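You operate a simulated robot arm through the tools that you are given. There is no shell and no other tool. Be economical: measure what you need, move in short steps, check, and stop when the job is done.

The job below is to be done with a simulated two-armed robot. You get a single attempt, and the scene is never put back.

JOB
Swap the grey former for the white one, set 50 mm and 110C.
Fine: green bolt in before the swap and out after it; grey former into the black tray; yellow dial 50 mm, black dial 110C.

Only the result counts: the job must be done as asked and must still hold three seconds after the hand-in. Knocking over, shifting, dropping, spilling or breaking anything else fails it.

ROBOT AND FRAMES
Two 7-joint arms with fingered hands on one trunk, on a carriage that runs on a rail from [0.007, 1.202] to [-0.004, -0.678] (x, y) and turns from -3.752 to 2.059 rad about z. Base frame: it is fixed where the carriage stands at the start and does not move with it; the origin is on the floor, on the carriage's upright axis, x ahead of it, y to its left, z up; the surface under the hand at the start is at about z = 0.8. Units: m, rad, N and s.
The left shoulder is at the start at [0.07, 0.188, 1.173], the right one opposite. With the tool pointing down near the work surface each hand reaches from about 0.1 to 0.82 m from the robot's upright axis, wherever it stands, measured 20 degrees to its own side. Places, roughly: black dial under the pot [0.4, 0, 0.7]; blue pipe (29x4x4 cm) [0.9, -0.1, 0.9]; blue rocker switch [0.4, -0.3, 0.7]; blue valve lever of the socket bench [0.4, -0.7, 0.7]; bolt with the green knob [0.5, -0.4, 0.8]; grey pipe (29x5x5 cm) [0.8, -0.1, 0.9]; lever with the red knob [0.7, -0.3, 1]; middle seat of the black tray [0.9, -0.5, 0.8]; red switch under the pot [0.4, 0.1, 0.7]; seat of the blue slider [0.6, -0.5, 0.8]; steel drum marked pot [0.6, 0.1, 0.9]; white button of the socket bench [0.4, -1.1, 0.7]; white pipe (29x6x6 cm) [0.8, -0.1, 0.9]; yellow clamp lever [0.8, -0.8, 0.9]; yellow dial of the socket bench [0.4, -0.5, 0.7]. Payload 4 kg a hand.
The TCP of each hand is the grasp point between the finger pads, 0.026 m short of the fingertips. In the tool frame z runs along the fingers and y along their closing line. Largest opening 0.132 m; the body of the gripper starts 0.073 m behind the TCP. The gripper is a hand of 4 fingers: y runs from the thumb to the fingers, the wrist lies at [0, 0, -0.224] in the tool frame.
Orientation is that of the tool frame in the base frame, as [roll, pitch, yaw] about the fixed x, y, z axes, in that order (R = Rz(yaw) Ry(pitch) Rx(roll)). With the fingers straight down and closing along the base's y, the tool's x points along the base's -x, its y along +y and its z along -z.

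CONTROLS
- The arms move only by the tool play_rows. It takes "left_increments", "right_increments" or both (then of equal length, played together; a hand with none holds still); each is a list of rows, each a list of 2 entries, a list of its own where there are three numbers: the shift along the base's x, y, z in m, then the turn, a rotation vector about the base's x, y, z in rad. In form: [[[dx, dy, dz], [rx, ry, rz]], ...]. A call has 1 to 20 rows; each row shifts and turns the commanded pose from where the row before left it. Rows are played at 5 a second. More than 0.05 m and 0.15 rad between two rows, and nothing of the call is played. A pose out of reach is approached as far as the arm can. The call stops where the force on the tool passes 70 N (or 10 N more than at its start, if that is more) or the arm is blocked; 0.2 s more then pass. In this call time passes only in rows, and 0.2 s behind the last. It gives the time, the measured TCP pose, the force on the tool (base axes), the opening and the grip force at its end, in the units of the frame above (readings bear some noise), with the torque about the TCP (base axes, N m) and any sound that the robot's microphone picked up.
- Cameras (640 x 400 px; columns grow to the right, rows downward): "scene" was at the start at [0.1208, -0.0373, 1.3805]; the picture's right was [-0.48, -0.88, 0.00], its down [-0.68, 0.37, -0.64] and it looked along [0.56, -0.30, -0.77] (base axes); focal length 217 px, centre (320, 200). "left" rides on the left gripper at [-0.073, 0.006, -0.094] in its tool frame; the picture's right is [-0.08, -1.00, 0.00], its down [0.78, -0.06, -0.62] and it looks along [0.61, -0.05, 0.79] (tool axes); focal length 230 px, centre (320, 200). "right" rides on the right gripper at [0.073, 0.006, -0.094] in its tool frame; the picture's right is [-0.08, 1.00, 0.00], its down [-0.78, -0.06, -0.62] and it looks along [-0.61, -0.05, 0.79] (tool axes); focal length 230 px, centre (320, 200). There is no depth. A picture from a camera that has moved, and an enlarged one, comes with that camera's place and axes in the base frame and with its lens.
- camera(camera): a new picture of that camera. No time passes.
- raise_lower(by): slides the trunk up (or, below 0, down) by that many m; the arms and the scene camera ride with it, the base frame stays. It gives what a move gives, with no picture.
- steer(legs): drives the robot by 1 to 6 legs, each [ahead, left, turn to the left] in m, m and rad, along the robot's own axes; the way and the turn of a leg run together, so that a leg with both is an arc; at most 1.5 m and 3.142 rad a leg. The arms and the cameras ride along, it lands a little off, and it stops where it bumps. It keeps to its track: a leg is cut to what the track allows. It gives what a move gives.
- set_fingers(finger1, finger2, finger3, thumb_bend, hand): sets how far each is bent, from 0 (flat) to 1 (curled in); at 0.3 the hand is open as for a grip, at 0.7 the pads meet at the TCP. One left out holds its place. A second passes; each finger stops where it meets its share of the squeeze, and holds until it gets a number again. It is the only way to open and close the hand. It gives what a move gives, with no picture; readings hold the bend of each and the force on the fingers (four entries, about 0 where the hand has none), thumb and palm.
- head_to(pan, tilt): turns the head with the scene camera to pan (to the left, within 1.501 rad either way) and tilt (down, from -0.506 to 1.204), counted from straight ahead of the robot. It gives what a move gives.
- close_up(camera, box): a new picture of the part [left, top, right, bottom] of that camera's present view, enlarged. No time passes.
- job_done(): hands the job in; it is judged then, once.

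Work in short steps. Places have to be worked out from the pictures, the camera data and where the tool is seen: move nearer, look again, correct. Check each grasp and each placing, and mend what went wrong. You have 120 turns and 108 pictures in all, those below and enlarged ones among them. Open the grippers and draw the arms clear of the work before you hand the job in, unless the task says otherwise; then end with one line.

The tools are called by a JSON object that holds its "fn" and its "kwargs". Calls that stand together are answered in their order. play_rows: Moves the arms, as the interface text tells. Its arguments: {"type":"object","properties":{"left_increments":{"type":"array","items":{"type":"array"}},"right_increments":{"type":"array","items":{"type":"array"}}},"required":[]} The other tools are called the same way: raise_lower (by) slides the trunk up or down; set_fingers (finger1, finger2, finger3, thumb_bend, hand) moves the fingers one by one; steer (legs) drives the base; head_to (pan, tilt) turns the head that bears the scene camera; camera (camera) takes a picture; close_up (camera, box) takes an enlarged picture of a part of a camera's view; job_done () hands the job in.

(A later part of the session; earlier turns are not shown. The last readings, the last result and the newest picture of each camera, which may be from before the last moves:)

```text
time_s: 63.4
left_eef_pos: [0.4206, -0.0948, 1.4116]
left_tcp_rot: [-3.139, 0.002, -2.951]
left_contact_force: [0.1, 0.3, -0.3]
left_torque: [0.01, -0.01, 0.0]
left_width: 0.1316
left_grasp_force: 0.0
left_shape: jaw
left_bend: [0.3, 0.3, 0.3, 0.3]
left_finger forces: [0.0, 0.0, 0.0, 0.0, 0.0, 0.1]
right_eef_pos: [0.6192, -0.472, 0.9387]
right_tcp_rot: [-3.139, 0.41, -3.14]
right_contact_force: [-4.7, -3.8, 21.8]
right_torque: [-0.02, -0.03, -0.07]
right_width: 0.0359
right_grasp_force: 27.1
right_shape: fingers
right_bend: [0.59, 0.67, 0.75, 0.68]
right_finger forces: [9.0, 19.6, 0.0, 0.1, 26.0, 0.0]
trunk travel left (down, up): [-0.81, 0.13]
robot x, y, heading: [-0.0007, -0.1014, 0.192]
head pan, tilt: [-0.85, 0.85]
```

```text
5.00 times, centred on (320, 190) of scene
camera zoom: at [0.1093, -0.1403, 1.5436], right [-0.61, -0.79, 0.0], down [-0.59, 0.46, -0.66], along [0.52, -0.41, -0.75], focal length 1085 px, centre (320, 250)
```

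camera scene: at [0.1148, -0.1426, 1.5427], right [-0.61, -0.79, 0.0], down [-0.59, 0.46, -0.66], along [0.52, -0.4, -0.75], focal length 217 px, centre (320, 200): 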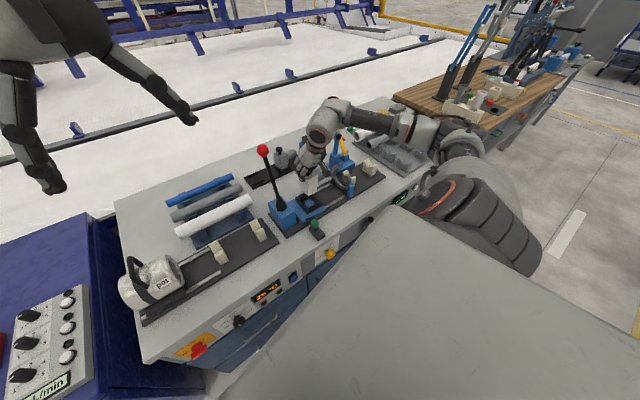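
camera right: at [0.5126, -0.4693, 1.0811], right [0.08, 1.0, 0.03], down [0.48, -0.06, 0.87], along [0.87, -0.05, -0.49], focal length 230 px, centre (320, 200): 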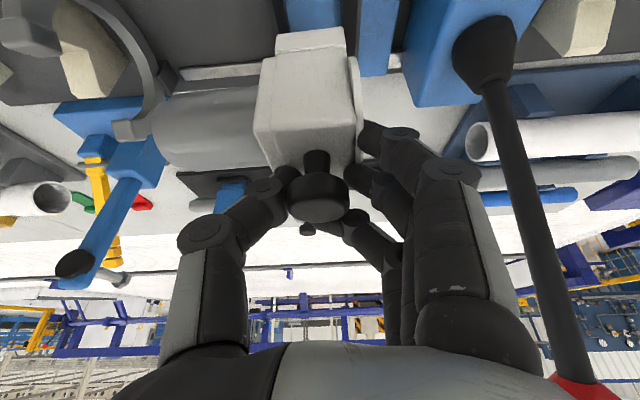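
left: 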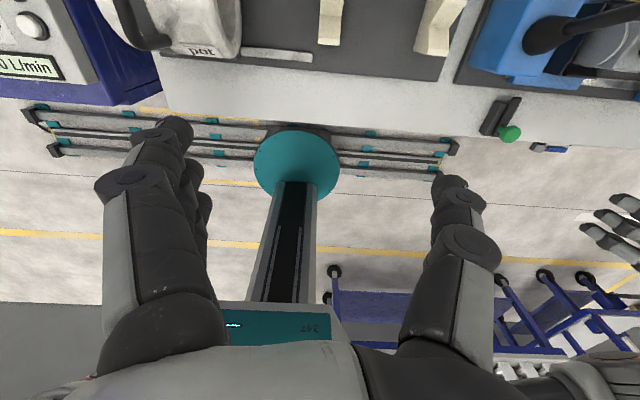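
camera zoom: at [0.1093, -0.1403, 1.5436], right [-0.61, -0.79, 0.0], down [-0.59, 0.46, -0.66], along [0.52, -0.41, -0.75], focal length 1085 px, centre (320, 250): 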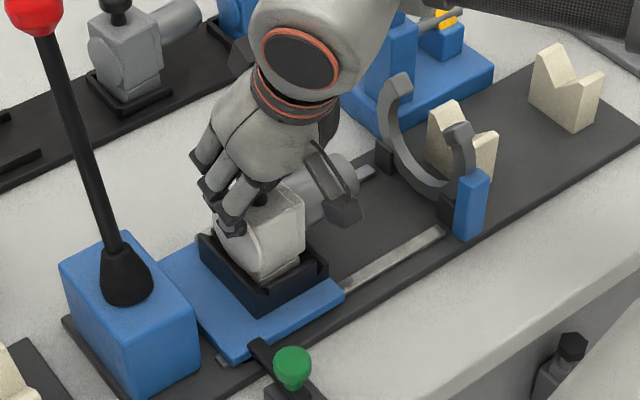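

Contact at z≈.939 as expected for the bottom. I unload slightly, open a little, and rise.

{"fn": "play_rows", "kwargs": {"right_increments": [[[0, 0, 0.005], [0, 0, 0]]]}}

{"fn": "set_fingers", "kwargs": {"hand": "right", "finger1": 0.54, "finger2": 0.54, "finger3": 0.54, "thumb_bend": 0.55}}

{"fn": "play_rows", "kwargs": {"right_increments": [[[0, 0, 0.015], [0, 0, 0]], [[0, 0, 0.03], [0, 0, 0]], [[-0.02, 0, 0.04], [0, 0, 0]], [[-0.03, 0, 0.03], [0, 0.1, 0]], [[-0.03, 0.01, 0], [0, 0.15, 0]], [[-0.03, 0.01, 0], [0, 0.15, 0]]]}}

{"fn": "close_up", "kwargs": {"camera": "scene", "box": [270, 140, 370, 240]}}

{"fn": "camera", "kwargs": {"camera": "right"}}

```text
time_s: 63.8
left_eef_pos: [0.4234, -0.0963, 1.4086]
left_tcp_rot: [3.141, -0.001, -2.952]
left_contact_force: [0.5, -0.6, 0.5]
left_torque: [0.02, 0.02, 0.04]
left_width: 0.132
left_grasp_force: 0.0
left_shape: jaw
left_bend: [0.3, 0.3, 0.3, 0.3]
left_finger forces: [0.0, 0.1, 0.0, 0.0, 0.0, 0.1]
right_eef_pos: [0.6216, -0.4721, 0.9399]
right_tcp_rot: [-3.14, 0.402, 3.141]
right_contact_force: [-2.9, -2.8, 8.1]
right_torque: [0.01, 0.03, -0.07]
right_width: 0.036
right_grasp_force: 24.5
right_shape: fingers
right_bend: [0.59, 0.67, 0.75, 0.68]
right_finger forces: [9.2, 15.2, 0.1, 0.0, 23.8, 0.0]
trunk travel left (down, up): [-0.81, 0.13]
robot x, y, heading: [-0.0008, -0.0998, 0.194]
head pan, tilt: [-0.85, 0.85]
```

```text
time_s: 64.8
left_eef_pos: [0.4235, -0.0944, 1.4104]
left_tcp_rot: [-3.141, 0.001, -2.951]
left_contact_force: [0.3, 0.0, -0.2]
left_torque: [0.0, 0.02, -0.01]
left_width: 0.1319
left_grasp_force: 0.1
left_shape: jaw
left_bend: [0.3, 0.3, 0.3, 0.3]
left_finger forces: [0.0, 0.0, 0.0, 0.1, 0.0, 0.0]
right_eef_pos: [0.6201, -0.4727, 0.9408]
right_tcp_rot: [-3.14, 0.403, -3.139]
right_contact_force: [-3.3, 0.3, 11.3]
right_torque: [-0.23, 0.0, -0.05]
right_width: 0.0502
right_grasp_force: 6.6
right_shape: fingers
right_bend: [0.54, 0.54, 0.54, 0.58]
right_finger forces: [0.0, 0.0, 0.0, 0.1, 12.9, 0.1]
trunk travel left (down, up): [-0.81, 0.13]
robot x, y, heading: [0.0006, -0.1002, 0.191]
head pan, tilt: [-0.85, 0.85]
```

```text
time_s: 66.2
left_eef_pos: [0.427, -0.096, 1.4084]
left_tcp_rot: [-3.141, 0.001, -2.951]
left_contact_force: [-0.3, -0.8, 0.0]
left_torque: [0.02, 0.0, 0.0]
left_width: 0.1319
left_grasp_force: 0.1
left_shape: jaw
left_bend: [0.3, 0.3, 0.3, 0.3]
left_finger forces: [0.0, 0.0, 0.0, 0.0, 0.0, 0.0]
right_eef_pos: [0.5105, -0.4553, 1.054]
right_tcp_rot: [-3.139, -0.002, 3.141]
right_contact_force: [-0.2, -0.5, -0.2]
right_torque: [-0.03, -0.03, 0.03]
right_width: 0.0553
right_grasp_force: 0.1
right_shape: fingers
right_bend: [0.54, 0.54, 0.54, 0.55]
right_finger forces: [0.0, 0.0, 0.0, 0.1, 0.0, 0.0]
trunk travel left (down, up): [-0.81, 0.13]
robot x, y, heading: [0.0004, -0.0998, 0.185]
head pan, tilt: [-0.85, 0.85]
```

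```text
4.00 times, centred on (320, 190) of scene
camera zoom: at [0.1139, -0.1417, 1.5428], right [-0.61, -0.79, 0.0], down [-0.59, 0.46, -0.66], along [0.52, -0.4, -0.75], focal length 868 px, centre (320, 240)
```

zoom: 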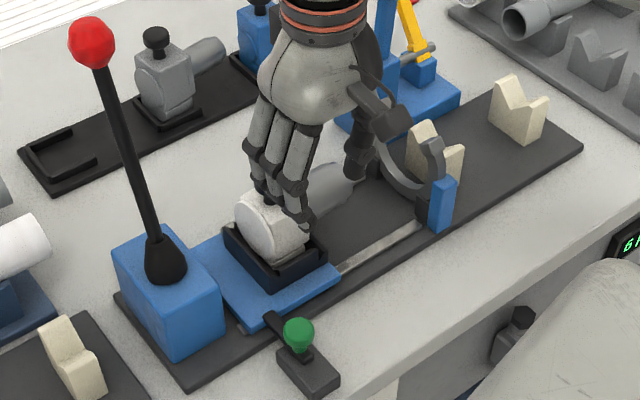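

```text
22 pictures are left
camera right: at [0.4369, -0.4492, 1.147], right [0.08, 1.0, 0.0], down [0.79, -0.06, 0.62], along [0.61, -0.05, -0.79], focal length 230 px, centre (320, 200)
```

right: 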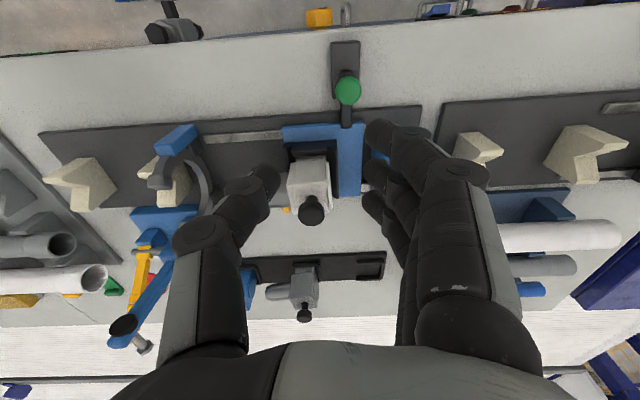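

White sits upright in the slider. Now the bolt: knob at ≈[.504,-.4225]; I open, descend, grip and pull −x.

{"fn": "set_fingers", "kwargs": {"hand": "right", "finger1": 0.45, "finger2": 0.45, "finger3": 0.45, "thumb_bend": 0.45}}

{"fn": "play_rows", "kwargs": {"right_increments": [[[-0.005, 0.032, -0.03], [0, 0, 0]], [[0, 0, -0.045], [0, 0, 0]], [[0, 0, -0.045], [0, 0, 0]], [[0, 0, -0.04], [0, 0, 0]], [[0, 0, -0.028], [0, 0, 0]]]}}

{"fn": "set_fingers", "kwargs": {"hand": "right", "finger1": 0.66, "finger2": 0.75, "finger3": 0.66, "thumb_bend": 0.72}}

{"fn": "play_rows", "kwargs": {"right_increments": [[[-0.01, 0, 0], [0, 0, 0]], [[-0.01, 0, 0], [0, 0, 0]], [[-0.008, 0, 0], [0, 0, 0]]]}}

{"fn": "camera", "kwargs": {"camera": "right"}}

```text
time_s: 67.2
left_eef_pos: [0.4247, -0.0968, 1.4081]
left_tcp_rot: [3.141, -0.001, -2.951]
left_contact_force: [-0.4, 0.8, 0.6]
left_torque: [0.01, 0.02, -0.02]
left_width: 0.1319
left_grasp_force: 0.1
left_shape: jaw
left_bend: [0.3, 0.3, 0.3, 0.3]
left_finger forces: [0.0, 0.0, 0.0, 0.1, 0.1, 0.0]
right_eef_pos: [0.5103, -0.4539, 1.0543]
right_tcp_rot: [-3.139, 0.0, 3.141]
right_contact_force: [-0.5, -0.2, -0.3]
right_torque: [0.0, -0.01, 0.0]
right_width: 0.0861
right_grasp_force: 0.2
right_shape: fingers
right_bend: [0.45, 0.45, 0.45, 0.45]
right_finger forces: [0.0, 0.0, 0.0, 0.0, 0.0, 0.0]
trunk travel left (down, up): [-0.81, 0.13]
robot x, y, heading: [-0.0004, -0.1002, 0.189]
head pan, tilt: [-0.85, 0.85]
```

```text
time_s: 68.4
left_eef_pos: [0.4255, -0.0962, 1.4095]
left_tcp_rot: [3.141, 0.0, -2.952]
left_contact_force: [-0.1, 0.5, 0.1]
left_torque: [0.01, -0.02, -0.01]
left_width: 0.1319
left_grasp_force: 0.0
left_shape: jaw
left_bend: [0.3, 0.3, 0.3, 0.3]
left_finger forces: [0.0, 0.0, 0.0, 0.0, 0.0, 0.0]
right_eef_pos: [0.51, -0.4182, 0.8676]
right_tcp_rot: [-3.141, 0.002, 3.141]
right_contact_force: [-0.1, -0.3, -0.6]
right_torque: [0.02, -0.01, -0.01]
right_width: 0.0866
right_grasp_force: 0.1
right_shape: fingers
right_bend: [0.45, 0.45, 0.45, 0.45]
right_finger forces: [0.0, 0.1, 0.0, 0.0, 0.0, 0.1]
trunk travel left (down, up): [-0.81, 0.13]
robot x, y, heading: [0.0007, -0.1023, 0.195]
head pan, tilt: [-0.85, 0.85]
```

```text
time_s: 69.4
left_eef_pos: [0.4269, -0.0975, 1.4086]
left_tcp_rot: [3.141, -0.002, -2.95]
left_contact_force: [-0.2, -0.5, -0.2]
left_torque: [-0.01, 0.03, 0.01]
left_width: 0.1318
left_grasp_force: 0.0
left_shape: jaw
left_bend: [0.3, 0.3, 0.3, 0.3]
left_finger forces: [0.0, 0.1, 0.1, 0.1, 0.1, 0.0]
right_eef_pos: [0.5105, -0.4198, 0.8652]
right_tcp_rot: [-3.14, -0.001, 3.141]
right_contact_force: [-1.1, -6.5, -13.4]
right_torque: [-0.1, -0.03, -0.01]
right_width: 0.0258
right_grasp_force: 11.2
right_shape: fingers
right_bend: [0.66, 0.71, 0.66, 0.67]
right_finger forces: [0.0, 9.7, 0.1, 0.0, 13.1, 0.0]
trunk travel left (down, up): [-0.81, 0.13]
robot x, y, heading: [-0.0012, -0.1025, 0.193]
head pan, tilt: [-0.85, 0.85]
```

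```text
time_s: 70.2
left_eef_pos: [0.4315, -0.0977, 1.4078]
left_tcp_rot: [3.14, -0.003, -2.95]
left_contact_force: [1.4, 0.3, 0.3]
left_torque: [0.02, -0.02, -0.01]
left_width: 0.1318
left_grasp_force: 0.1
left_shape: jaw
left_bend: [0.3, 0.3, 0.3, 0.3]
left_finger forces: [0.1, 0.0, 0.1, 0.1, 0.0, 0.0]
right_eef_pos: [0.4845, -0.4212, 0.8652]
right_tcp_rot: [3.14, 0.001, -3.141]
right_contact_force: [9.4, -3.3, -13.3]
right_torque: [-0.06, -0.12, 0.05]
right_width: 0.0257
right_grasp_force: 10.9
right_shape: fingers
right_bend: [0.66, 0.71, 0.66, 0.67]
right_finger forces: [0.1, 9.8, 0.0, 0.1, 12.0, 0.1]
trunk travel left (down, up): [-0.81, 0.13]
robot x, y, heading: [-0.0006, -0.1048, 0.189]
head pan, tilt: [-0.85, 0.85]
```

```text
21 pictures are left
camera right: at [0.4106, -0.4153, 0.958], right [0.08, 1.0, 0.0], down [0.79, -0.06, 0.62], along [0.61, -0.05, -0.79], focal length 230 px, centre (320, 200)
```

right: 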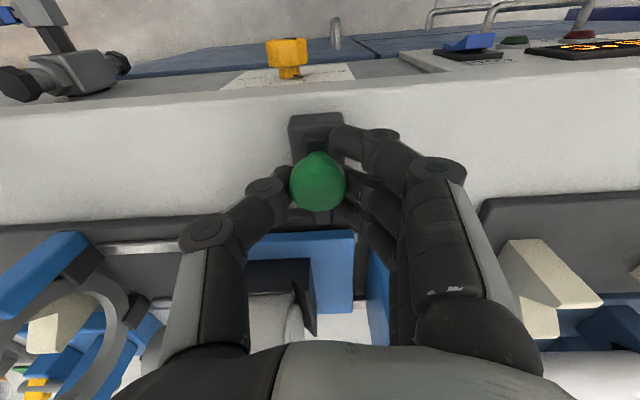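

The knob is back at x≈.478, its start place. I pull 4 mm more to be sure, then release and rise.

{"fn": "play_rows", "kwargs": {"right_increments": [[[-0.004, 0, 0], [0, 0, 0]]]}}

{"fn": "set_fingers", "kwargs": {"hand": "right", "finger1": 0.45, "finger2": 0.45, "finger3": 0.45, "thumb_bend": 0.45}}

{"fn": "play_rows", "kwargs": {"right_increments": [[[0, 0, 0.04], [0, 0, 0]], [[0, 0, 0.045], [0, 0, 0]], [[-0.04, 0, 0.02], [0, 0, 0]], [[-0.045, 0, 0.0], [0, 0, 0]], [[-0.045, 0, 0.0], [0, 0, 0]], [[-0.045, 0, 0.0], [0, 0, 0]]]}}

{"fn": "close_up", "kwargs": {"camera": "scene", "box": [230, 150, 390, 310]}}

```text
time_s: 70.6
left_eef_pos: [0.431, -0.0976, 1.408]
left_tcp_rot: [3.137, -0.004, -2.953]
left_contact_force: [-0.2, 0.0, -0.1]
left_torque: [0.0, 0.02, 0.01]
left_width: 0.1317
left_grasp_force: 0.0
left_shape: jaw
left_bend: [0.3, 0.3, 0.3, 0.3]
left_finger forces: [0.0, 0.0, 0.1, 0.0, 0.1, 0.0]
right_eef_pos: [0.4768, -0.4208, 0.8645]
right_tcp_rot: [-3.141, -0.005, -3.141]
right_contact_force: [8.8, -4.2, -8.8]
right_torque: [-0.12, -0.19, 0.03]
right_width: 0.0258
right_grasp_force: 8.7
right_shape: fingers
right_bend: [0.66, 0.71, 0.66, 0.67]
right_finger forces: [0.2, 7.5, 0.0, 0.0, 9.7, 0.0]
trunk travel left (down, up): [-0.81, 0.13]
robot x, y, heading: [-0.0048, -0.1049, 0.187]
head pan, tilt: [-0.85, 0.85]
```

```text
time_s: 71.6
left_eef_pos: [0.426, -0.0969, 1.4083]
left_tcp_rot: [-3.141, 0.0, -2.951]
left_contact_force: [0.5, 0.8, -0.4]
left_torque: [-0.01, 0.0, -0.02]
left_width: 0.1316
left_grasp_force: 0.0
left_shape: jaw
left_bend: [0.3, 0.3, 0.3, 0.3]
left_finger forces: [0.0, 0.0, 0.0, 0.0, 0.0, 0.0]
right_eef_pos: [0.4746, -0.4189, 0.8666]
right_tcp_rot: [-3.14, -0.001, -3.141]
right_contact_force: [0.5, 0.1, -0.3]
right_torque: [-0.04, -0.01, 0.01]
right_width: 0.0863
right_grasp_force: 0.2
right_shape: fingers
right_bend: [0.45, 0.45, 0.45, 0.45]
right_finger forces: [0.0, 0.0, 0.1, 0.1, 0.0, 0.1]
trunk travel left (down, up): [-0.81, 0.13]
robot x, y, heading: [0.0019, -0.1015, 0.19]
head pan, tilt: [-0.85, 0.85]
```

```text
time_s: 73.0
left_eef_pos: [0.4243, -0.0966, 1.41]
left_tcp_rot: [-3.141, 0.001, -2.951]
left_contact_force: [0.5, 0.1, 0.6]
left_torque: [-0.03, -0.03, -0.07]
left_width: 0.1319
left_grasp_force: 0.2
left_shape: jaw
left_bend: [0.3, 0.3, 0.3, 0.3]
left_finger forces: [0.0, 0.0, 0.1, 0.1, 0.0, 0.1]
right_eef_pos: [0.2986, -0.4195, 0.9728]
right_tcp_rot: [-3.141, 0.002, 3.142]
right_contact_force: [-0.4, 0.0, 0.3]
right_torque: [0.03, -0.02, -0.01]
right_width: 0.087
right_grasp_force: 0.1
right_shape: fingers
right_bend: [0.45, 0.45, 0.45, 0.45]
right_finger forces: [0.1, 0.0, 0.1, 0.0, 0.0, 0.0]
trunk travel left (down, up): [-0.81, 0.13]
robot x, y, heading: [-0.0043, -0.1034, 0.186]
head pan, tilt: [-0.85, 0.85]
```

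```text
2.50 times, centred on (310, 230) of scene
camera zoom: at [0.1125, -0.1413, 1.5429], right [-0.61, -0.79, 0.0], down [-0.59, 0.46, -0.66], along [0.52, -0.4, -0.75], focal length 543 px, centre (345, 125)
```

zoom: 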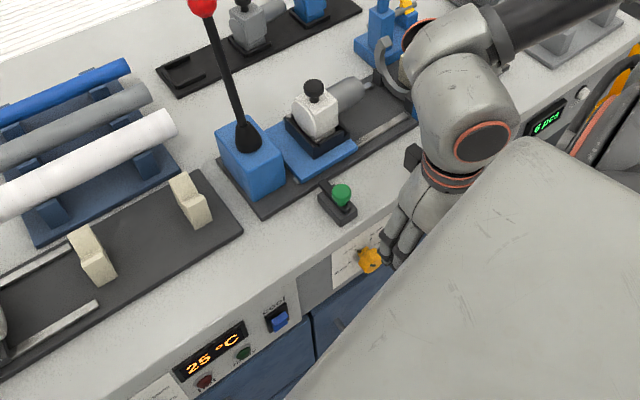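

Bolt is out and the white former is seated. Now the dials: I tilt the right hand forward (so its camera looks level) and lower the trunk.

{"fn": "play_rows", "kwargs": {"right_increments": [[[0, -0.01, 0], [0, -0.14, 0]], [[0, -0.01, 0], [0, -0.14, 0]], [[0, -0.01, 0], [0, -0.14, 0]], [[0, -0.005, 0], [0, -0.14, 0]], [[0, 0, 0], [0, -0.14, 0]], [[0, 0, 0], [0, -0.1, 0]]]}}

{"fn": "raise_lower", "kwargs": {"by": -0.27}}

{"fn": "camera", "kwargs": {"camera": "right"}}

```text
time_s: 74.4
left_eef_pos: [0.4252, -0.0953, 1.4087]
left_tcp_rot: [-3.141, -0.001, -2.952]
left_contact_force: [0.2, -0.3, -0.3]
left_torque: [0.01, 0.01, 0.02]
left_width: 0.1318
left_grasp_force: 0.0
left_shape: jaw
left_bend: [0.3, 0.3, 0.3, 0.3]
left_finger forces: [0.0, 0.0, 0.1, 0.0, 0.1, 0.0]
right_eef_pos: [0.3146, -0.4778, 0.9805]
right_tcp_rot: [-3.02, 0.169, 3.135]
right_contact_force: [-0.5, 0.0, 0.0]
right_torque: [0.0, -0.02, -0.02]
right_width: 0.0868
right_grasp_force: 0.0
right_shape: fingers
right_bend: [0.45, 0.45, 0.45, 0.45]
right_finger forces: [0.0, 0.0, 0.1, 0.0, 0.0, 0.0]
right hand out of reach, approached as far as the arm can: row 1, 2, 3, 4, 5, 6
trunk travel left (down, up): [-0.81, 0.13]
robot x, y, heading: [0.0032, -0.1041, 0.189]
head pan, tilt: [-0.85, 0.85]
```

```text
time_s: 77.1
left_eef_pos: [0.4261, -0.096, 1.1398]
left_tcp_rot: [-3.141, 0.0, -2.953]
left_contact_force: [0.3, -1.2, -0.5]
left_torque: [0.0, -0.01, 0.01]
left_width: 0.1319
left_grasp_force: 0.0
left_shape: jaw
left_bend: [0.3, 0.3, 0.3, 0.3]
left_finger forces: [0.1, 0.0, 0.1, 0.0, 0.1, 0.0]
right_eef_pos: [0.3147, -0.4779, 0.7122]
right_tcp_rot: [-3.021, 0.167, 3.138]
right_contact_force: [0.3, -0.5, -0.1]
right_torque: [-0.02, 0.03, 0.0]
right_width: 0.087
right_grasp_force: 0.0
right_shape: fingers
right_bend: [0.45, 0.45, 0.45, 0.45]
right_finger forces: [0.0, 0.0, 0.0, 0.0, 0.0, 0.0]
trunk travel left (down, up): [-0.54, 0.4]
robot x, y, heading: [-0.0002, -0.1014, 0.19]
head pan, tilt: [-0.85, 0.85]
```

```text
19 pictures are left
camera right: at [0.2272, -0.4614, 0.7897], right [0.1, 0.99, -0.11], down [0.67, 0.01, 0.74], along [0.73, -0.15, -0.66], focal length 230 px, centre (320, 200)
```

right: 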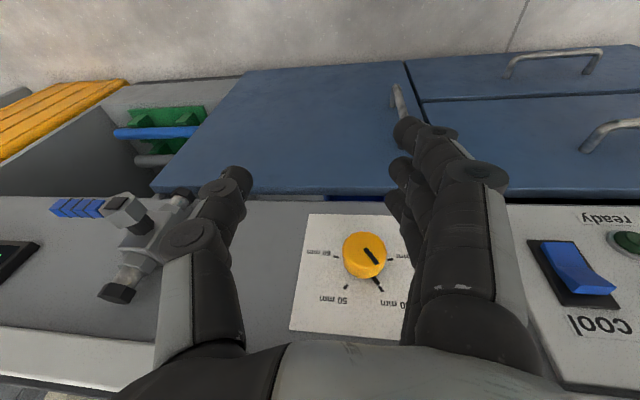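

Excellent view of the yellow dial (picture is upside-down relative to the panel). I enlarge to read it.

{"fn": "close_up", "kwargs": {"camera": "right", "box": [285, 205, 425, 345]}}

```text
2.86 times, centred on (355, 275) of right
camera zoom: at [0.2272, -0.4614, 0.7897], right [0.1, 0.99, -0.11], down [0.67, 0.01, 0.74], along [0.73, -0.15, -0.66], focal length 657 px, centre (220, -14)
```

zoom: 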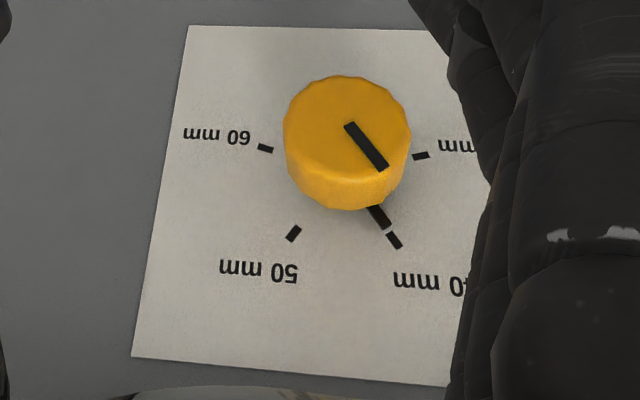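

The dial is on 40; 50 is about 1.28 rad clockwise (+x rotation). Knob face ≈[.385,-.45,.697], axis along x. The arm is too folded here, so I drive to y≈.15, heading 0, to give it room.

{"fn": "steer", "kwargs": {"legs": [[0.024, 0.25, -0.19]]}}

{"fn": "play_rows", "kwargs": {"right_increments": [[[0, -0.04, 0], [0, 0, 0]], [[0, -0.04, 0], [0, -0.1, 0]], [[0, -0.04, 0], [0, -0.1, 0]], [[0, -0.04, 0], [0, 0, 0]]]}}

```text
time_s: 79.0
left_eef_pos: [0.4211, 0.0709, 1.1389]
left_tcp_rot: [3.142, 0.0, 3.141]
left_contact_force: [0.8, 0.4, 0.0]
left_torque: [-0.05, 0.04, 0.02]
left_width: 0.1319
left_grasp_force: 0.1
left_shape: jaw
left_bend: [0.3, 0.3, 0.3, 0.3]
left_finger forces: [0.1, 0.1, 0.1, 0.1, 0.0, 0.1]
right_eef_pos: [0.2386, -0.2834, 0.7113]
right_tcp_rot: [-3.022, 0.166, 2.945]
right_contact_force: [0.4, -0.1, 0.2]
right_torque: [0.0, -0.02, 0.01]
right_width: 0.0869
right_grasp_force: 0.1
right_shape: fingers
right_bend: [0.45, 0.45, 0.45, 0.45]
right_finger forces: [0.0, 0.0, 0.1, 0.0, 0.0, 0.0]
trunk travel left (down, up): [-0.54, 0.4]
robot x, y, heading: [-0.0012, 0.1435, -0.002]
head pan, tilt: [-0.85, 0.85]
```

```text
time_s: 80.0
left_eef_pos: [0.4202, 0.0707, 1.1385]
left_tcp_rot: [3.139, 0.0, -3.141]
left_contact_force: [0.3, 0.2, 0.0]
left_torque: [0.0, 0.0, -0.05]
left_width: 0.1319
left_grasp_force: 0.0
left_shape: jaw
left_bend: [0.3, 0.3, 0.3, 0.3]
left_finger forces: [0.0, 0.0, 0.0, 0.0, 0.0, 0.0]
right_eef_pos: [0.2404, -0.4435, 0.7136]
right_tcp_rot: [-3.059, 0.364, 2.936]
right_contact_force: [-0.6, -0.6, -0.3]
right_torque: [0.02, -0.02, -0.02]
right_width: 0.0864
right_grasp_force: 0.2
right_shape: fingers
right_bend: [0.45, 0.45, 0.45, 0.45]
right_finger forces: [0.0, 0.1, 0.0, 0.0, 0.1, 0.1]
trunk travel left (down, up): [-0.54, 0.4]
robot x, y, heading: [-0.0016, 0.1395, -0.004]
head pan, tilt: [-0.85, 0.85]
```

Reach is fine now. I square the yaw/roll and pitch the hand toward horizontal (≈1.3 rad), moving to x≈.31.

{"fn": "play_rows", "kwargs": {"right_increments": [[[0.01, 0, 0], [0.04, 0, 0.1]], [[0.01, 0, 0], [0.04, 0, 0.1]], [[0.01, 0, 0], [0, -0.14, 0]], [[0.01, 0, 0], [0, -0.14, 0]], [[0.01, 0, 0], [0, -0.14, 0]], [[0.01, 0, 0], [0, -0.14, 0]], [[0.01, 0, 0], [0, -0.14, 0]], [[0, 0, 0], [0, -0.14, 0]], [[0, 0, 0], [0, -0.1, 0]]]}}

{"fn": "camera", "kwargs": {"camera": "right"}}

```text
time_s: 82.0
left_eef_pos: [0.4205, 0.0705, 1.1394]
left_tcp_rot: [-3.14, -0.001, 3.142]
left_contact_force: [0.6, -0.9, -1.4]
left_torque: [0.0, -0.02, 0.01]
left_width: 0.1319
left_grasp_force: 0.1
left_shape: jaw
left_bend: [0.3, 0.3, 0.3, 0.3]
left_finger forces: [0.0, 0.0, 0.0, 0.0, 0.1, 0.0]
right_eef_pos: [0.311, -0.4623, 0.7371]
right_tcp_rot: [3.022, 1.292, 3.007]
right_contact_force: [-0.2, -1.3, 0.2]
right_torque: [0.02, 0.01, 0.0]
right_width: 0.0867
right_grasp_force: 0.2
right_shape: fingers
right_bend: [0.45, 0.45, 0.45, 0.45]
right_finger forces: [0.0, 0.0, 0.1, 0.0, 0.0, 0.0]
right hand out of reach, approached as far as the arm can: row 8, 9
trunk travel left (down, up): [-0.54, 0.4]
robot x, y, heading: [-0.0005, 0.144, 0.003]
head pan, tilt: [-0.85, 0.85]
```

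```text
17 pictures are left
camera right: at [0.2009, -0.4542, 0.6921], right [0.04, 0.99, 0.11], down [-0.38, -0.09, 0.92], along [0.92, -0.08, 0.37], focal length 230 px, centre (320, 200)
```

right: 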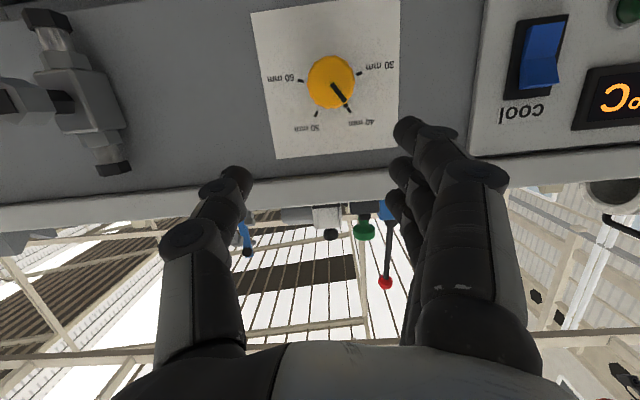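

Frontal view: the knob is at y≈-.452, z≈.673, face x≈.42. I line up and move in front of it, then check.

{"fn": "play_rows", "kwargs": {"right_increments": [[[0.0, 0.005, -0.03], [0, 0, 0]], [[0.0, 0.005, -0.033], [0, 0, 0]], [[0.035, 0, 0], [0, 0, 0]], [[0.035, 0, 0], [0, 0, 0]]]}}

{"fn": "camera", "kwargs": {"camera": "right"}}

```text
time_s: 83.0
left_eef_pos: [0.4219, 0.0704, 1.1395]
left_tcp_rot: [3.14, 0.001, 3.14]
left_contact_force: [-0.7, -0.3, 0.5]
left_torque: [0.02, -0.02, 0.03]
left_width: 0.1321
left_grasp_force: 0.0
left_shape: jaw
left_bend: [0.3, 0.3, 0.3, 0.3]
left_finger forces: [0.1, 0.1, 0.0, 0.1, 0.1, 0.1]
right_eef_pos: [0.3837, -0.4784, 0.7252]
right_tcp_rot: [3.023, 1.291, 3.011]
right_contact_force: [-0.2, 0.1, 0.7]
right_torque: [0.0, 0.06, -0.01]
right_width: 0.0866
right_grasp_force: 0.0
right_shape: fingers
right_bend: [0.45, 0.45, 0.45, 0.45]
right_finger forces: [0.0, 0.0, 0.0, 0.0, 0.0, 0.0]
right hand out of reach, approached as far as the arm can: row 1, 2
trunk travel left (down, up): [-0.54, 0.4]
robot x, y, heading: [0.0007, 0.1469, -0.002]
head pan, tilt: [-0.85, 0.85]
```

```text
16 pictures are left
camera right: at [0.2726, -0.4698, 0.6801], right [0.04, 0.99, 0.11], down [-0.38, -0.08, 0.92], along [0.92, -0.08, 0.37], focal length 230 px, centre (320, 200)
```

right: 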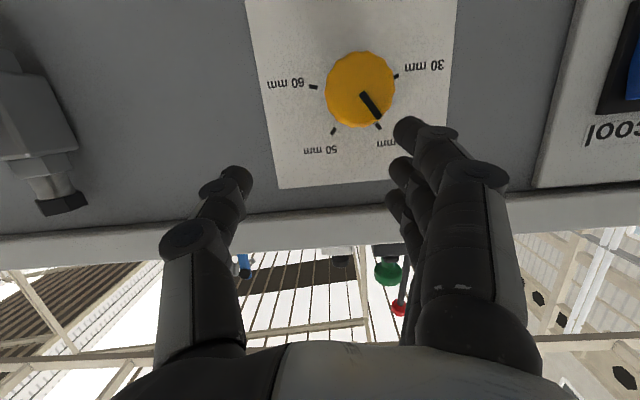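

Knob face is at [.42,-.452,.672]. The arm won't go lower, so I lower the trunk 5 cm, then shift in y and forward.

{"fn": "raise_lower", "kwargs": {"by": -0.05}}

{"fn": "play_rows", "kwargs": {"right_increments": [[[0.0, 0.026, 0], [0, 0, 0]], [[0.02, 0, 0], [0, 0, 0]], [[0.01, 0, 0], [0, 0, 0]]]}}

{"fn": "camera", "kwargs": {"camera": "right"}}

```text
time_s: 83.9
left_eef_pos: [0.4207, 0.0707, 1.0889]
left_tcp_rot: [-3.139, 0.001, 3.14]
left_contact_force: [-0.2, 0.3, 0.3]
left_torque: [0.02, -0.02, -0.01]
left_width: 0.1318
left_grasp_force: 0.0
left_shape: jaw
left_bend: [0.3, 0.3, 0.3, 0.3]
left_finger forces: [0.0, 0.1, 0.0, 0.0, 0.0, 0.0]
right_eef_pos: [0.3823, -0.4782, 0.6763]
right_tcp_rot: [3.024, 1.291, 3.013]
right_contact_force: [0.6, 0.4, 0.7]
right_torque: [0.0, 0.02, 0.0]
right_width: 0.0869
right_grasp_force: 0.1
right_shape: fingers
right_bend: [0.45, 0.45, 0.45, 0.45]
right_finger forces: [0.1, 0.1, 0.1, 0.0, 0.1, 0.0]
trunk travel left (down, up): [-0.49, 0.45]
robot x, y, heading: [0.0016, 0.1457, -0.0]
head pan, tilt: [-0.85, 0.85]
```

```text
time_s: 84.7
left_eef_pos: [0.4201, 0.0703, 1.0887]
left_tcp_rot: [3.141, -0.001, 3.14]
left_contact_force: [-0.2, 0.8, 0.5]
left_torque: [0.04, 0.0, 0.01]
left_width: 0.1319
left_grasp_force: 0.1
left_shape: jaw
left_bend: [0.3, 0.3, 0.3, 0.3]
left_finger forces: [0.0, 0.0, 0.0, 0.0, 0.0, 0.1]
right_eef_pos: [0.4145, -0.4574, 0.684]
right_tcp_rot: [3.026, 1.292, 3.015]
right_contact_force: [-0.7, 0.2, -0.3]
right_torque: [-0.01, 0.0, 0.02]
right_width: 0.0867
right_grasp_force: 0.0
right_shape: fingers
right_bend: [0.45, 0.45, 0.45, 0.45]
right_finger forces: [0.0, 0.1, 0.1, 0.1, 0.0, 0.0]
right hand out of reach, approached as far as the arm can: row 1
trunk travel left (down, up): [-0.49, 0.45]
robot x, y, heading: [0.0013, 0.1427, -0.001]
head pan, tilt: [-0.85, 0.85]
```

```text
15 pictures are left
camera right: at [0.3053, -0.4489, 0.639], right [0.04, 0.99, 0.11], down [-0.38, -0.08, 0.92], along [0.92, -0.08, 0.37], focal length 230 px, centre (320, 200)
```

right: 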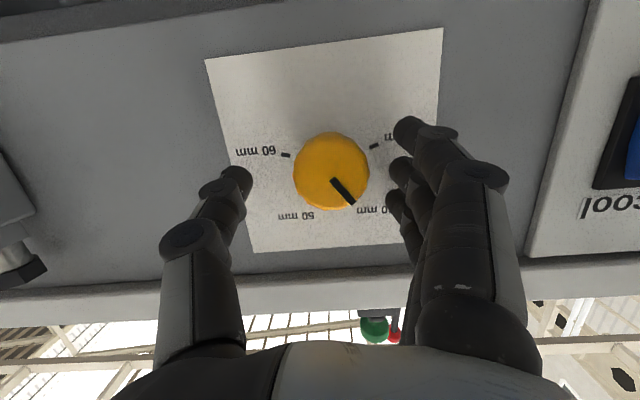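

The knob lies between thumb and fingers, but the arm is near its folding limit. I back off, drive 0.1 m further left for more arm range, and come back.

{"fn": "play_rows", "kwargs": {"right_increments": [[[-0.04, 0, 0], [0, 0, 0]], [[-0.03, 0, 0], [0, 0, 0]]]}}

{"fn": "steer", "kwargs": {"legs": [[0, 0.12, 0]]}}

{"fn": "play_rows", "kwargs": {"right_increments": [[[0, -0.04, 0], [0, 0, 0]], [[0, -0.04, -0.005], [0, 0, 0]], [[0, -0.035, -0.005], [0, 0, 0]], [[0.03, 0, 0], [0, 0, 0]]]}}

```text
time_s: 85.3
left_eef_pos: [0.4216, 0.0709, 1.09]
left_tcp_rot: [3.141, 0.0, 3.141]
left_contact_force: [-0.8, 0.3, 0.4]
left_torque: [0.01, -0.03, -0.03]
left_width: 0.1318
left_grasp_force: 0.1
left_shape: jaw
left_bend: [0.3, 0.3, 0.3, 0.3]
left_finger forces: [0.0, 0.0, 0.0, 0.0, 0.1, 0.1]
right_eef_pos: [0.3435, -0.4616, 0.6878]
right_tcp_rot: [3.027, 1.288, 3.016]
right_contact_force: [0.1, -0.9, -0.5]
right_torque: [0.01, -0.02, -0.01]
right_width: 0.0864
right_grasp_force: 0.0
right_shape: fingers
right_bend: [0.45, 0.45, 0.45, 0.45]
right_finger forces: [0.0, 0.0, 0.0, 0.0, 0.0, 0.0]
right hand out of reach, approached as far as the arm can: row 2
trunk travel left (down, up): [-0.49, 0.45]
robot x, y, heading: [0.002, 0.1435, 0.0]
head pan, tilt: [-0.85, 0.85]
```

```text
time_s: 86.5
left_eef_pos: [0.4209, 0.1889, 1.0896]
left_tcp_rot: [-3.142, -0.001, 3.139]
left_contact_force: [-0.1, -0.5, 0.3]
left_torque: [-0.06, 0.0, -0.01]
left_width: 0.1319
left_grasp_force: 0.0
left_shape: jaw
left_bend: [0.3, 0.3, 0.3, 0.3]
left_finger forces: [0.1, 0.0, 0.0, 0.0, 0.0, 0.0]
right_eef_pos: [0.3442, -0.3442, 0.6874]
right_tcp_rot: [3.029, 1.288, 3.017]
right_contact_force: [0.8, -0.6, 0.1]
right_torque: [0.01, 0.02, 0.0]
right_width: 0.0865
right_grasp_force: 0.1
right_shape: fingers
right_bend: [0.45, 0.45, 0.45, 0.45]
right_finger forces: [0.0, 0.1, 0.1, 0.0, 0.0, 0.0]
trunk travel left (down, up): [-0.49, 0.45]
robot x, y, heading: [-0.0014, 0.2628, -0.003]
head pan, tilt: [-0.85, 0.85]
```

```text
time_s: 87.5
left_eef_pos: [0.4217, 0.1873, 1.0889]
left_tcp_rot: [3.14, -0.001, 3.139]
left_contact_force: [0.4, 0.2, -0.6]
left_torque: [0.04, 0.02, 0.04]
left_width: 0.1316
left_grasp_force: 0.1
left_shape: jaw
left_bend: [0.3, 0.3, 0.3, 0.3]
left_finger forces: [0.0, 0.0, 0.0, 0.0, 0.0, 0.0]
right_eef_pos: [0.3723, -0.4607, 0.6774]
right_tcp_rot: [3.026, 1.288, 3.014]
right_contact_force: [0.2, 0.9, -0.6]
right_torque: [-0.02, 0.0, 0.0]
right_width: 0.0867
right_grasp_force: 0.0
right_shape: fingers
right_bend: [0.45, 0.45, 0.45, 0.45]
right_finger forces: [0.0, 0.1, 0.0, 0.0, 0.1, 0.1]
trunk travel left (down, up): [-0.49, 0.45]
robot x, y, heading: [0.0007, 0.2627, 0.001]
head pan, tilt: [-0.85, 0.85]
```

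In reach now. I pre-roll the hand by -0.6 rad about x so the turn is centred on the comfortable pose.

{"fn": "play_rows", "kwargs": {"right_increments": [[[0, 0.008, -0.004], [-0.15, 0, 0]], [[0, 0, 0], [-0.15, 0, 0]], [[0, 0, 0], [-0.15, 0, 0]], [[0, 0, 0], [-0.15, 0, 0]], [[0.02, 0, 0], [0, 0, 0]]]}}

{"fn": "camera", "kwargs": {"camera": "right"}}

```text
time_s: 88.7
left_eef_pos: [0.4206, 0.1877, 1.0892]
left_tcp_rot: [-3.141, -0.001, 3.139]
left_contact_force: [-0.4, -0.5, 0.3]
left_torque: [-0.01, 0.01, -0.01]
left_width: 0.1319
left_grasp_force: 0.1
left_shape: jaw
left_bend: [0.3, 0.3, 0.3, 0.3]
left_finger forces: [0.0, 0.0, 0.0, 0.1, 0.0, 0.0]
right_eef_pos: [0.3952, -0.4512, 0.6745]
right_tcp_rot: [-1.963, 0.948, -2.064]
right_contact_force: [-0.1, -0.1, 0.4]
right_torque: [0.0, -0.02, -0.02]
right_width: 0.0866
right_grasp_force: 0.1
right_shape: fingers
right_bend: [0.45, 0.45, 0.45, 0.45]
right_finger forces: [0.1, 0.1, 0.0, 0.1, 0.0, 0.0]
trunk travel left (down, up): [-0.49, 0.45]
robot x, y, heading: [0.0002, 0.2625, -0.004]
head pan, tilt: [-0.85, 0.85]
```

```text
14 pictures are left
camera right: at [0.2833, -0.4695, 0.632], right [0.04, 0.88, -0.47], down [-0.38, 0.45, 0.81], along [0.93, 0.15, 0.35], focal length 230 px, centre (320, 200)
```

right: 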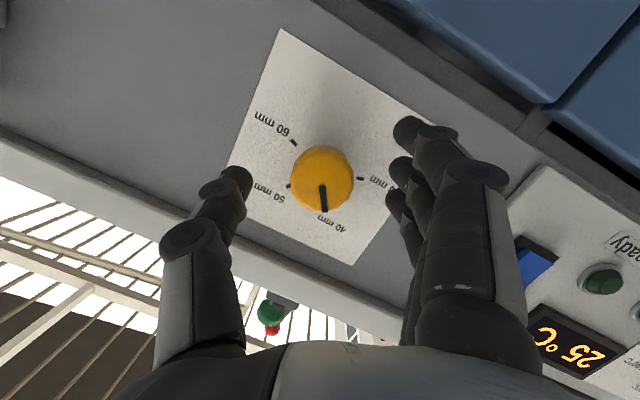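

Knob is centred between the fingers. I advance 2 cm and close on it.

{"fn": "play_rows", "kwargs": {"right_increments": [[[0.01, 0, 0], [0, 0, 0]], [[0.01, 0, 0], [0, 0, 0]]]}}

{"fn": "set_fingers", "kwargs": {"hand": "right", "finger1": 0.68, "finger2": 0.72, "finger3": 0.68, "thumb_bend": 0.72}}

{"fn": "close_up", "kwargs": {"camera": "right", "box": [200, 80, 440, 280]}}

```text
time_s: 89.3
left_eef_pos: [0.422, 0.1874, 1.0895]
left_tcp_rot: [-3.14, 0.001, 3.14]
left_contact_force: [-0.5, 0.7, -0.4]
left_torque: [-0.02, 0.01, 0.02]
left_width: 0.1317
left_grasp_force: 0.0
left_shape: jaw
left_bend: [0.3, 0.3, 0.3, 0.3]
left_finger forces: [0.0, 0.0, 0.0, 0.0, 0.0, 0.0]
right_eef_pos: [0.4147, -0.4499, 0.6746]
right_tcp_rot: [-1.967, 0.947, -2.064]
right_contact_force: [0.9, -0.3, 0.4]
right_torque: [0.01, 0.0, -0.01]
right_width: 0.0869
right_grasp_force: 0.1
right_shape: fingers
right_bend: [0.45, 0.45, 0.45, 0.45]
right_finger forces: [0.1, 0.1, 0.1, 0.0, 0.1, 0.0]
trunk travel left (down, up): [-0.49, 0.45]
robot x, y, heading: [-0.0007, 0.2628, -0.002]
head pan, tilt: [-0.85, 0.85]
```

```text
time_s: 90.3
left_eef_pos: [0.4212, 0.1873, 1.0893]
left_tcp_rot: [3.141, -0.001, 3.139]
left_contact_force: [0.0, 0.3, -0.3]
left_torque: [0.03, 0.01, 0.01]
left_width: 0.132
left_grasp_force: 0.1
left_shape: jaw
left_bend: [0.3, 0.3, 0.3, 0.3]
left_finger forces: [0.0, 0.0, 0.0, 0.1, 0.0, 0.0]
right_eef_pos: [0.4136, -0.4505, 0.6737]
right_tcp_rot: [-1.967, 0.951, -2.066]
right_contact_force: [4.3, -2.6, 1.4]
right_torque: [-0.01, 0.05, 0.03]
right_width: 0.0293
right_grasp_force: 15.0
right_shape: fingers
right_bend: [0.68, 0.6, 0.62, 0.64]
right_finger forces: [0.1, 8.5, 5.1, 0.0, 16.2, 0.1]
trunk travel left (down, up): [-0.49, 0.45]
robot x, y, heading: [0.0031, 0.2659, 0.001]
head pan, tilt: [-0.85, 0.85]
```

```text
2.00 times, centred on (320, 180) of right
camera zoom: at [0.3042, -0.4688, 0.6323], right [0.04, 0.88, -0.47], down [-0.38, 0.45, 0.81], along [0.93, 0.15, 0.35], focal length 460 px, centre (320, 240)
```

zoom: 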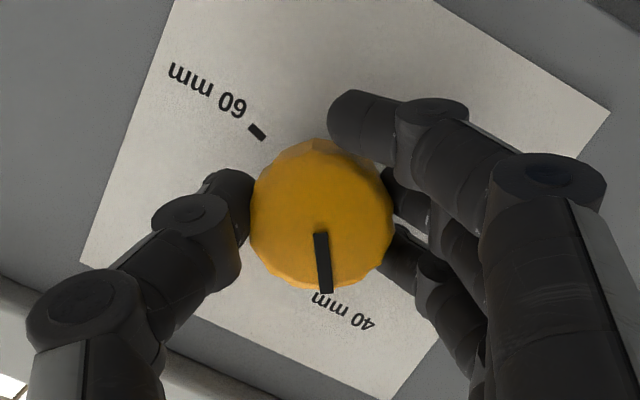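

Solid grip on the dial. I turn +1.26 rad about x.

{"fn": "play_rows", "kwargs": {"right_increments": [[[0, 0, 0], [0.14, 0, 0]], [[0, 0, 0], [0.14, 0, 0]], [[0, 0, 0], [0.14, 0, 0]], [[0, 0, 0], [0.14, 0, 0]], [[0, 0, 0], [0.14, 0, 0]], [[0, 0, 0], [0.14, 0, 0]], [[0, 0, 0], [0.14, 0, 0]], [[0, 0, 0], [0.14, 0, 0]], [[0, 0, 0], [0.14, 0, 0]]]}}

{"fn": "close_up", "kwargs": {"camera": "right", "box": [200, 80, 440, 280]}}

```text
time_s: 92.3
left_eef_pos: [0.4194, 0.1883, 1.0899]
left_tcp_rot: [-3.141, 0.0, 3.139]
left_contact_force: [0.4, 0.4, 0.1]
left_torque: [0.05, 0.04, -0.03]
left_width: 0.132
left_grasp_force: 0.1
left_shape: jaw
left_bend: [0.3, 0.3, 0.3, 0.3]
left_finger forces: [0.1, 0.0, 0.0, 0.1, 0.0, 0.0]
right_eef_pos: [0.4142, -0.4515, 0.6733]
right_tcp_rot: [1.906, 0.827, 1.991]
right_contact_force: [5.7, 0.6, 3.7]
right_torque: [-0.03, -0.24, 0.1]
right_width: 0.0282
right_grasp_force: 15.4
right_shape: fingers
right_bend: [0.68, 0.6, 0.62, 0.64]
right_finger forces: [0.0, 10.2, 7.5, 0.1, 13.2, 0.0]
trunk travel left (down, up): [-0.49, 0.45]
robot x, y, heading: [0.0002, 0.2598, 0.002]
head pan, tilt: [-0.85, 0.85]
```

```text
2.00 times, centred on (320, 180) of right
camera zoom: at [0.304, -0.4174, 0.6442], right [0.04, 0.72, 0.69], down [-0.38, -0.63, 0.68], along [0.93, -0.29, 0.25], focal length 460 px, centre (320, 240)
```

zoom: 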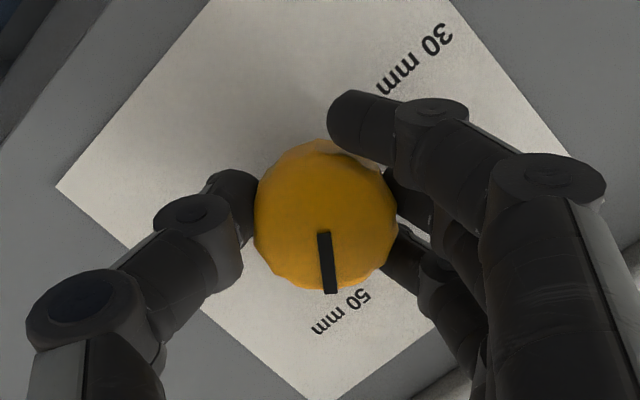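

The mark stands to "50 mm" just as it stood to "40 mm" before. I release, back off and verify.

{"fn": "set_fingers", "kwargs": {"hand": "right", "finger1": 0.45, "finger2": 0.45, "finger3": 0.45, "thumb_bend": 0.45}}

{"fn": "play_rows", "kwargs": {"right_increments": [[[-0.03, 0, 0], [0, 0, 0]], [[-0.04, 0, 0], [0, 0, 0]], [[0, 0, 0], [-0.15, 0, 0]], [[0, 0, 0], [-0.15, 0, 0]], [[0, 0, 0], [-0.15, 0, 0]], [[0, 0, 0], [-0.15, 0, 0]]]}}

{"fn": "close_up", "kwargs": {"camera": "right", "box": [220, 80, 420, 280]}}

```text
time_s: 93.3
left_eef_pos: [0.4212, 0.1882, 1.089]
left_tcp_rot: [3.141, 0.001, 3.139]
left_contact_force: [-0.2, -0.3, 0.3]
left_torque: [0.0, -0.05, 0.0]
left_width: 0.1318
left_grasp_force: 0.1
left_shape: jaw
left_bend: [0.3, 0.3, 0.3, 0.3]
left_finger forces: [0.1, 0.1, 0.1, 0.1, 0.1, 0.0]
right_eef_pos: [0.4133, -0.4504, 0.6745]
right_tcp_rot: [1.904, 0.83, 1.991]
right_contact_force: [0.2, 0.5, 0.5]
right_torque: [-0.02, -0.02, -0.01]
right_width: 0.0864
right_grasp_force: 0.1
right_shape: fingers
right_bend: [0.45, 0.45, 0.45, 0.45]
right_finger forces: [0.0, 0.0, 0.0, 0.1, 0.0, 0.0]
trunk travel left (down, up): [-0.49, 0.45]
robot x, y, heading: [0.0038, 0.265, 0.001]
head pan, tilt: [-0.85, 0.85]
```

```text
time_s: 94.7
left_eef_pos: [0.4206, 0.1871, 1.089]
left_tcp_rot: [-3.141, 0.001, 3.139]
left_contact_force: [0.1, 0.2, 0.1]
left_torque: [0.01, 0.01, -0.02]
left_width: 0.1318
left_grasp_force: 0.0
left_shape: jaw
left_bend: [0.3, 0.3, 0.3, 0.3]
left_finger forces: [0.1, 0.0, 0.0, 0.0, 0.1, 0.0]
right_eef_pos: [0.3442, -0.4522, 0.6743]
right_tcp_rot: [2.827, 1.275, 2.825]
right_contact_force: [-0.4, 0.0, -0.5]
right_torque: [0.05, -0.02, -0.01]
right_width: 0.0867
right_grasp_force: 0.0
right_shape: fingers
right_bend: [0.45, 0.45, 0.45, 0.45]
right_finger forces: [0.0, 0.0, 0.1, 0.0, 0.0, 0.1]
trunk travel left (down, up): [-0.49, 0.45]
robot x, y, heading: [0.0051, 0.265, 0.001]
head pan, tilt: [-0.85, 0.85]
```

```text
2.00 times, centred on (320, 180) of right
camera zoom: at [0.2333, -0.4402, 0.63], right [0.04, 0.99, 0.16], down [-0.38, -0.14, 0.92], along [0.93, -0.1, 0.37], focal length 460 px, centre (320, 240)
```

zoom: 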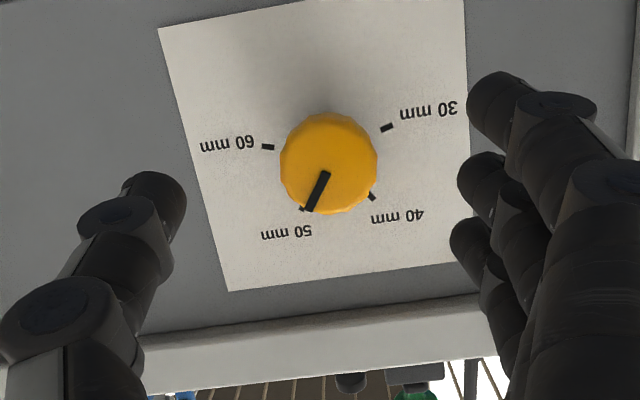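

Yellow dial reads 50 mm. Now I drive +0.43 m along the rail to bring the hand in front of the black dial (y≈-.02) and look.

{"fn": "play_rows", "kwargs": {"right_increments": [[[-0.03, 0, 0.02], [0, 0, 0]]]}}

{"fn": "steer", "kwargs": {"legs": [[0, 0.43, 0]]}}

{"fn": "camera", "kwargs": {"camera": "right"}}

```text
time_s: 95.1
left_eef_pos: [0.4211, 0.188, 1.0906]
left_tcp_rot: [-3.141, 0.0, 3.14]
left_contact_force: [-0.4, 0.1, -0.3]
left_torque: [-0.03, 0.01, 0.02]
left_width: 0.132
left_grasp_force: 0.1
left_shape: jaw
left_bend: [0.3, 0.3, 0.3, 0.3]
left_finger forces: [0.0, 0.0, 0.0, 0.0, 0.1, 0.0]
right_eef_pos: [0.3147, -0.4509, 0.6975]
right_tcp_rot: [2.821, 1.275, 2.82]
right_contact_force: [0.5, -0.1, 0.7]
right_torque: [-0.01, -0.04, -0.02]
right_width: 0.0867
right_grasp_force: 0.0
right_shape: fingers
right_bend: [0.45, 0.45, 0.45, 0.45]
right_finger forces: [0.1, 0.1, 0.2, 0.0, 0.0, 0.0]
trunk travel left (down, up): [-0.49, 0.45]
robot x, y, heading: [0.0046, 0.2645, 0.003]
head pan, tilt: [-0.85, 0.85]
```

```text
time_s: 97.8
left_eef_pos: [0.4227, 0.6196, 1.0895]
left_tcp_rot: [3.142, -0.001, 3.139]
left_contact_force: [-0.2, 0.7, 0.2]
left_torque: [-0.03, 0.02, 0.01]
left_width: 0.1319
left_grasp_force: 0.0
left_shape: jaw
left_bend: [0.3, 0.3, 0.3, 0.3]
left_finger forces: [0.0, 0.0, 0.1, 0.1, 0.0, 0.0]
right_eef_pos: [0.3156, -0.0179, 0.6958]
right_tcp_rot: [2.821, 1.277, 2.816]
right_contact_force: [-0.6, 0.3, 0.7]
right_torque: [0.02, 0.04, -0.01]
right_width: 0.0866
right_grasp_force: 0.0
right_shape: fingers
right_bend: [0.45, 0.45, 0.45, 0.45]
right_finger forces: [0.1, 0.0, 0.1, 0.0, 0.0, 0.1]
trunk travel left (down, up): [-0.49, 0.45]
robot x, y, heading: [0.001, 0.6932, -0.003]
head pan, tilt: [-0.85, 0.85]
```

```text
10 pictures are left
camera right: at [0.2046, -0.0078, 0.6517], right [0.04, 0.99, 0.17], down [-0.38, -0.14, 0.92], along [0.93, -0.1, 0.37], focal length 230 px, centre (320, 200)
```

right: 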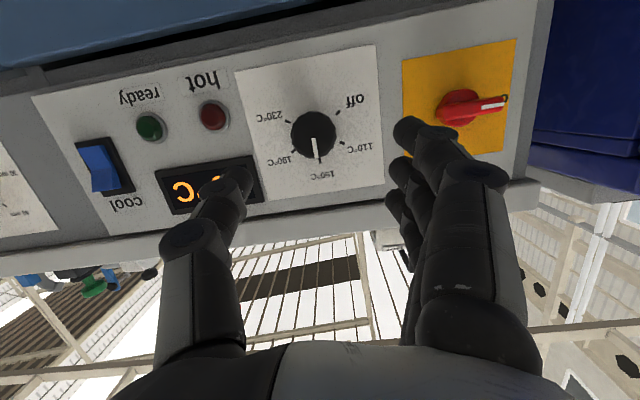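

The black dial is on 150; 110 is one step counter-clockwise (−x rotation). I enlarge to measure the step angle.

{"fn": "close_up", "kwargs": {"camera": "right", "box": [240, 60, 390, 210]}}

```text
2.67 times, centred on (315, 135) of right
camera zoom: at [0.2046, -0.0078, 0.6517], right [0.04, 0.99, 0.17], down [-0.38, -0.14, 0.92], along [0.93, -0.1, 0.37], focal length 614 px, centre (333, 373)
```

zoom: 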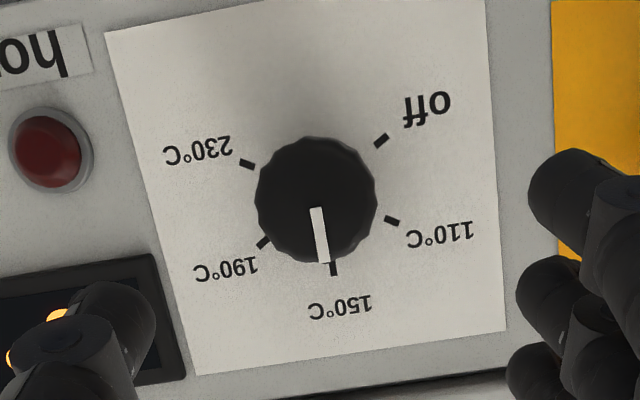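

Step is 60°. I pre-roll +0.5 rad, align with [y -.026, z .673] and advance to x≈.395.

{"fn": "play_rows", "kwargs": {"right_increments": [[[0, -0.008, -0.012], [0.15, 0, 0]], [[0, 0, -0.011], [0.15, 0, 0]], [[0.01, 0, 0], [0.15, 0, 0]], [[0.035, 0, 0], [0.05, 0, 0]], [[0.035, 0, 0], [0, 0, 0]]]}}

{"fn": "camera", "kwargs": {"camera": "right"}}

```text
time_s: 99.0
left_eef_pos: [0.4234, 0.62, 1.0888]
left_tcp_rot: [3.142, 0.001, 3.139]
left_contact_force: [0.3, -0.1, 0.1]
left_torque: [0.01, 0.0, 0.01]
left_width: 0.1319
left_grasp_force: 0.0
left_shape: jaw
left_bend: [0.3, 0.3, 0.3, 0.3]
left_finger forces: [0.0, 0.0, 0.1, 0.0, 0.0, 0.0]
right_eef_pos: [0.3936, -0.0258, 0.6737]
right_tcp_rot: [1.973, 0.916, 2.045]
right_contact_force: [-1.4, -0.9, 0.2]
right_torque: [-0.01, 0.02, 0.02]
right_width: 0.0863
right_grasp_force: 0.1
right_shape: fingers
right_bend: [0.45, 0.45, 0.45, 0.45]
right_finger forces: [0.0, 0.1, 0.1, 0.0, 0.1, 0.0]
trunk travel left (down, up): [-0.49, 0.45]
robot x, y, heading: [0.0032, 0.6972, -0.005]
head pan, tilt: [-0.85, 0.85]
```

```text
8 pictures are left
camera right: at [0.2845, 0.0044, 0.6392], right [0.04, 0.78, 0.62], down [-0.38, -0.56, 0.74], along [0.93, -0.26, 0.27], focal length 230 px, centre (320, 200)
```

right: 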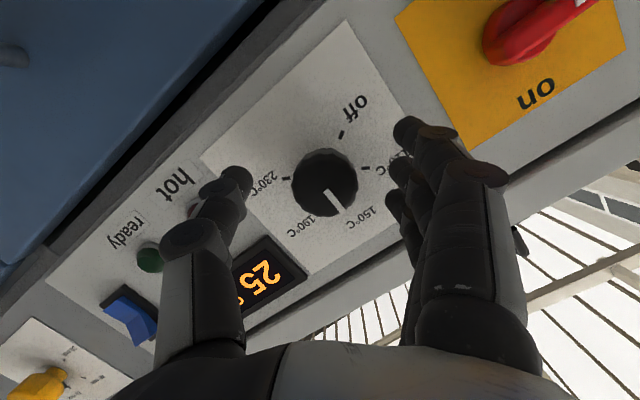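

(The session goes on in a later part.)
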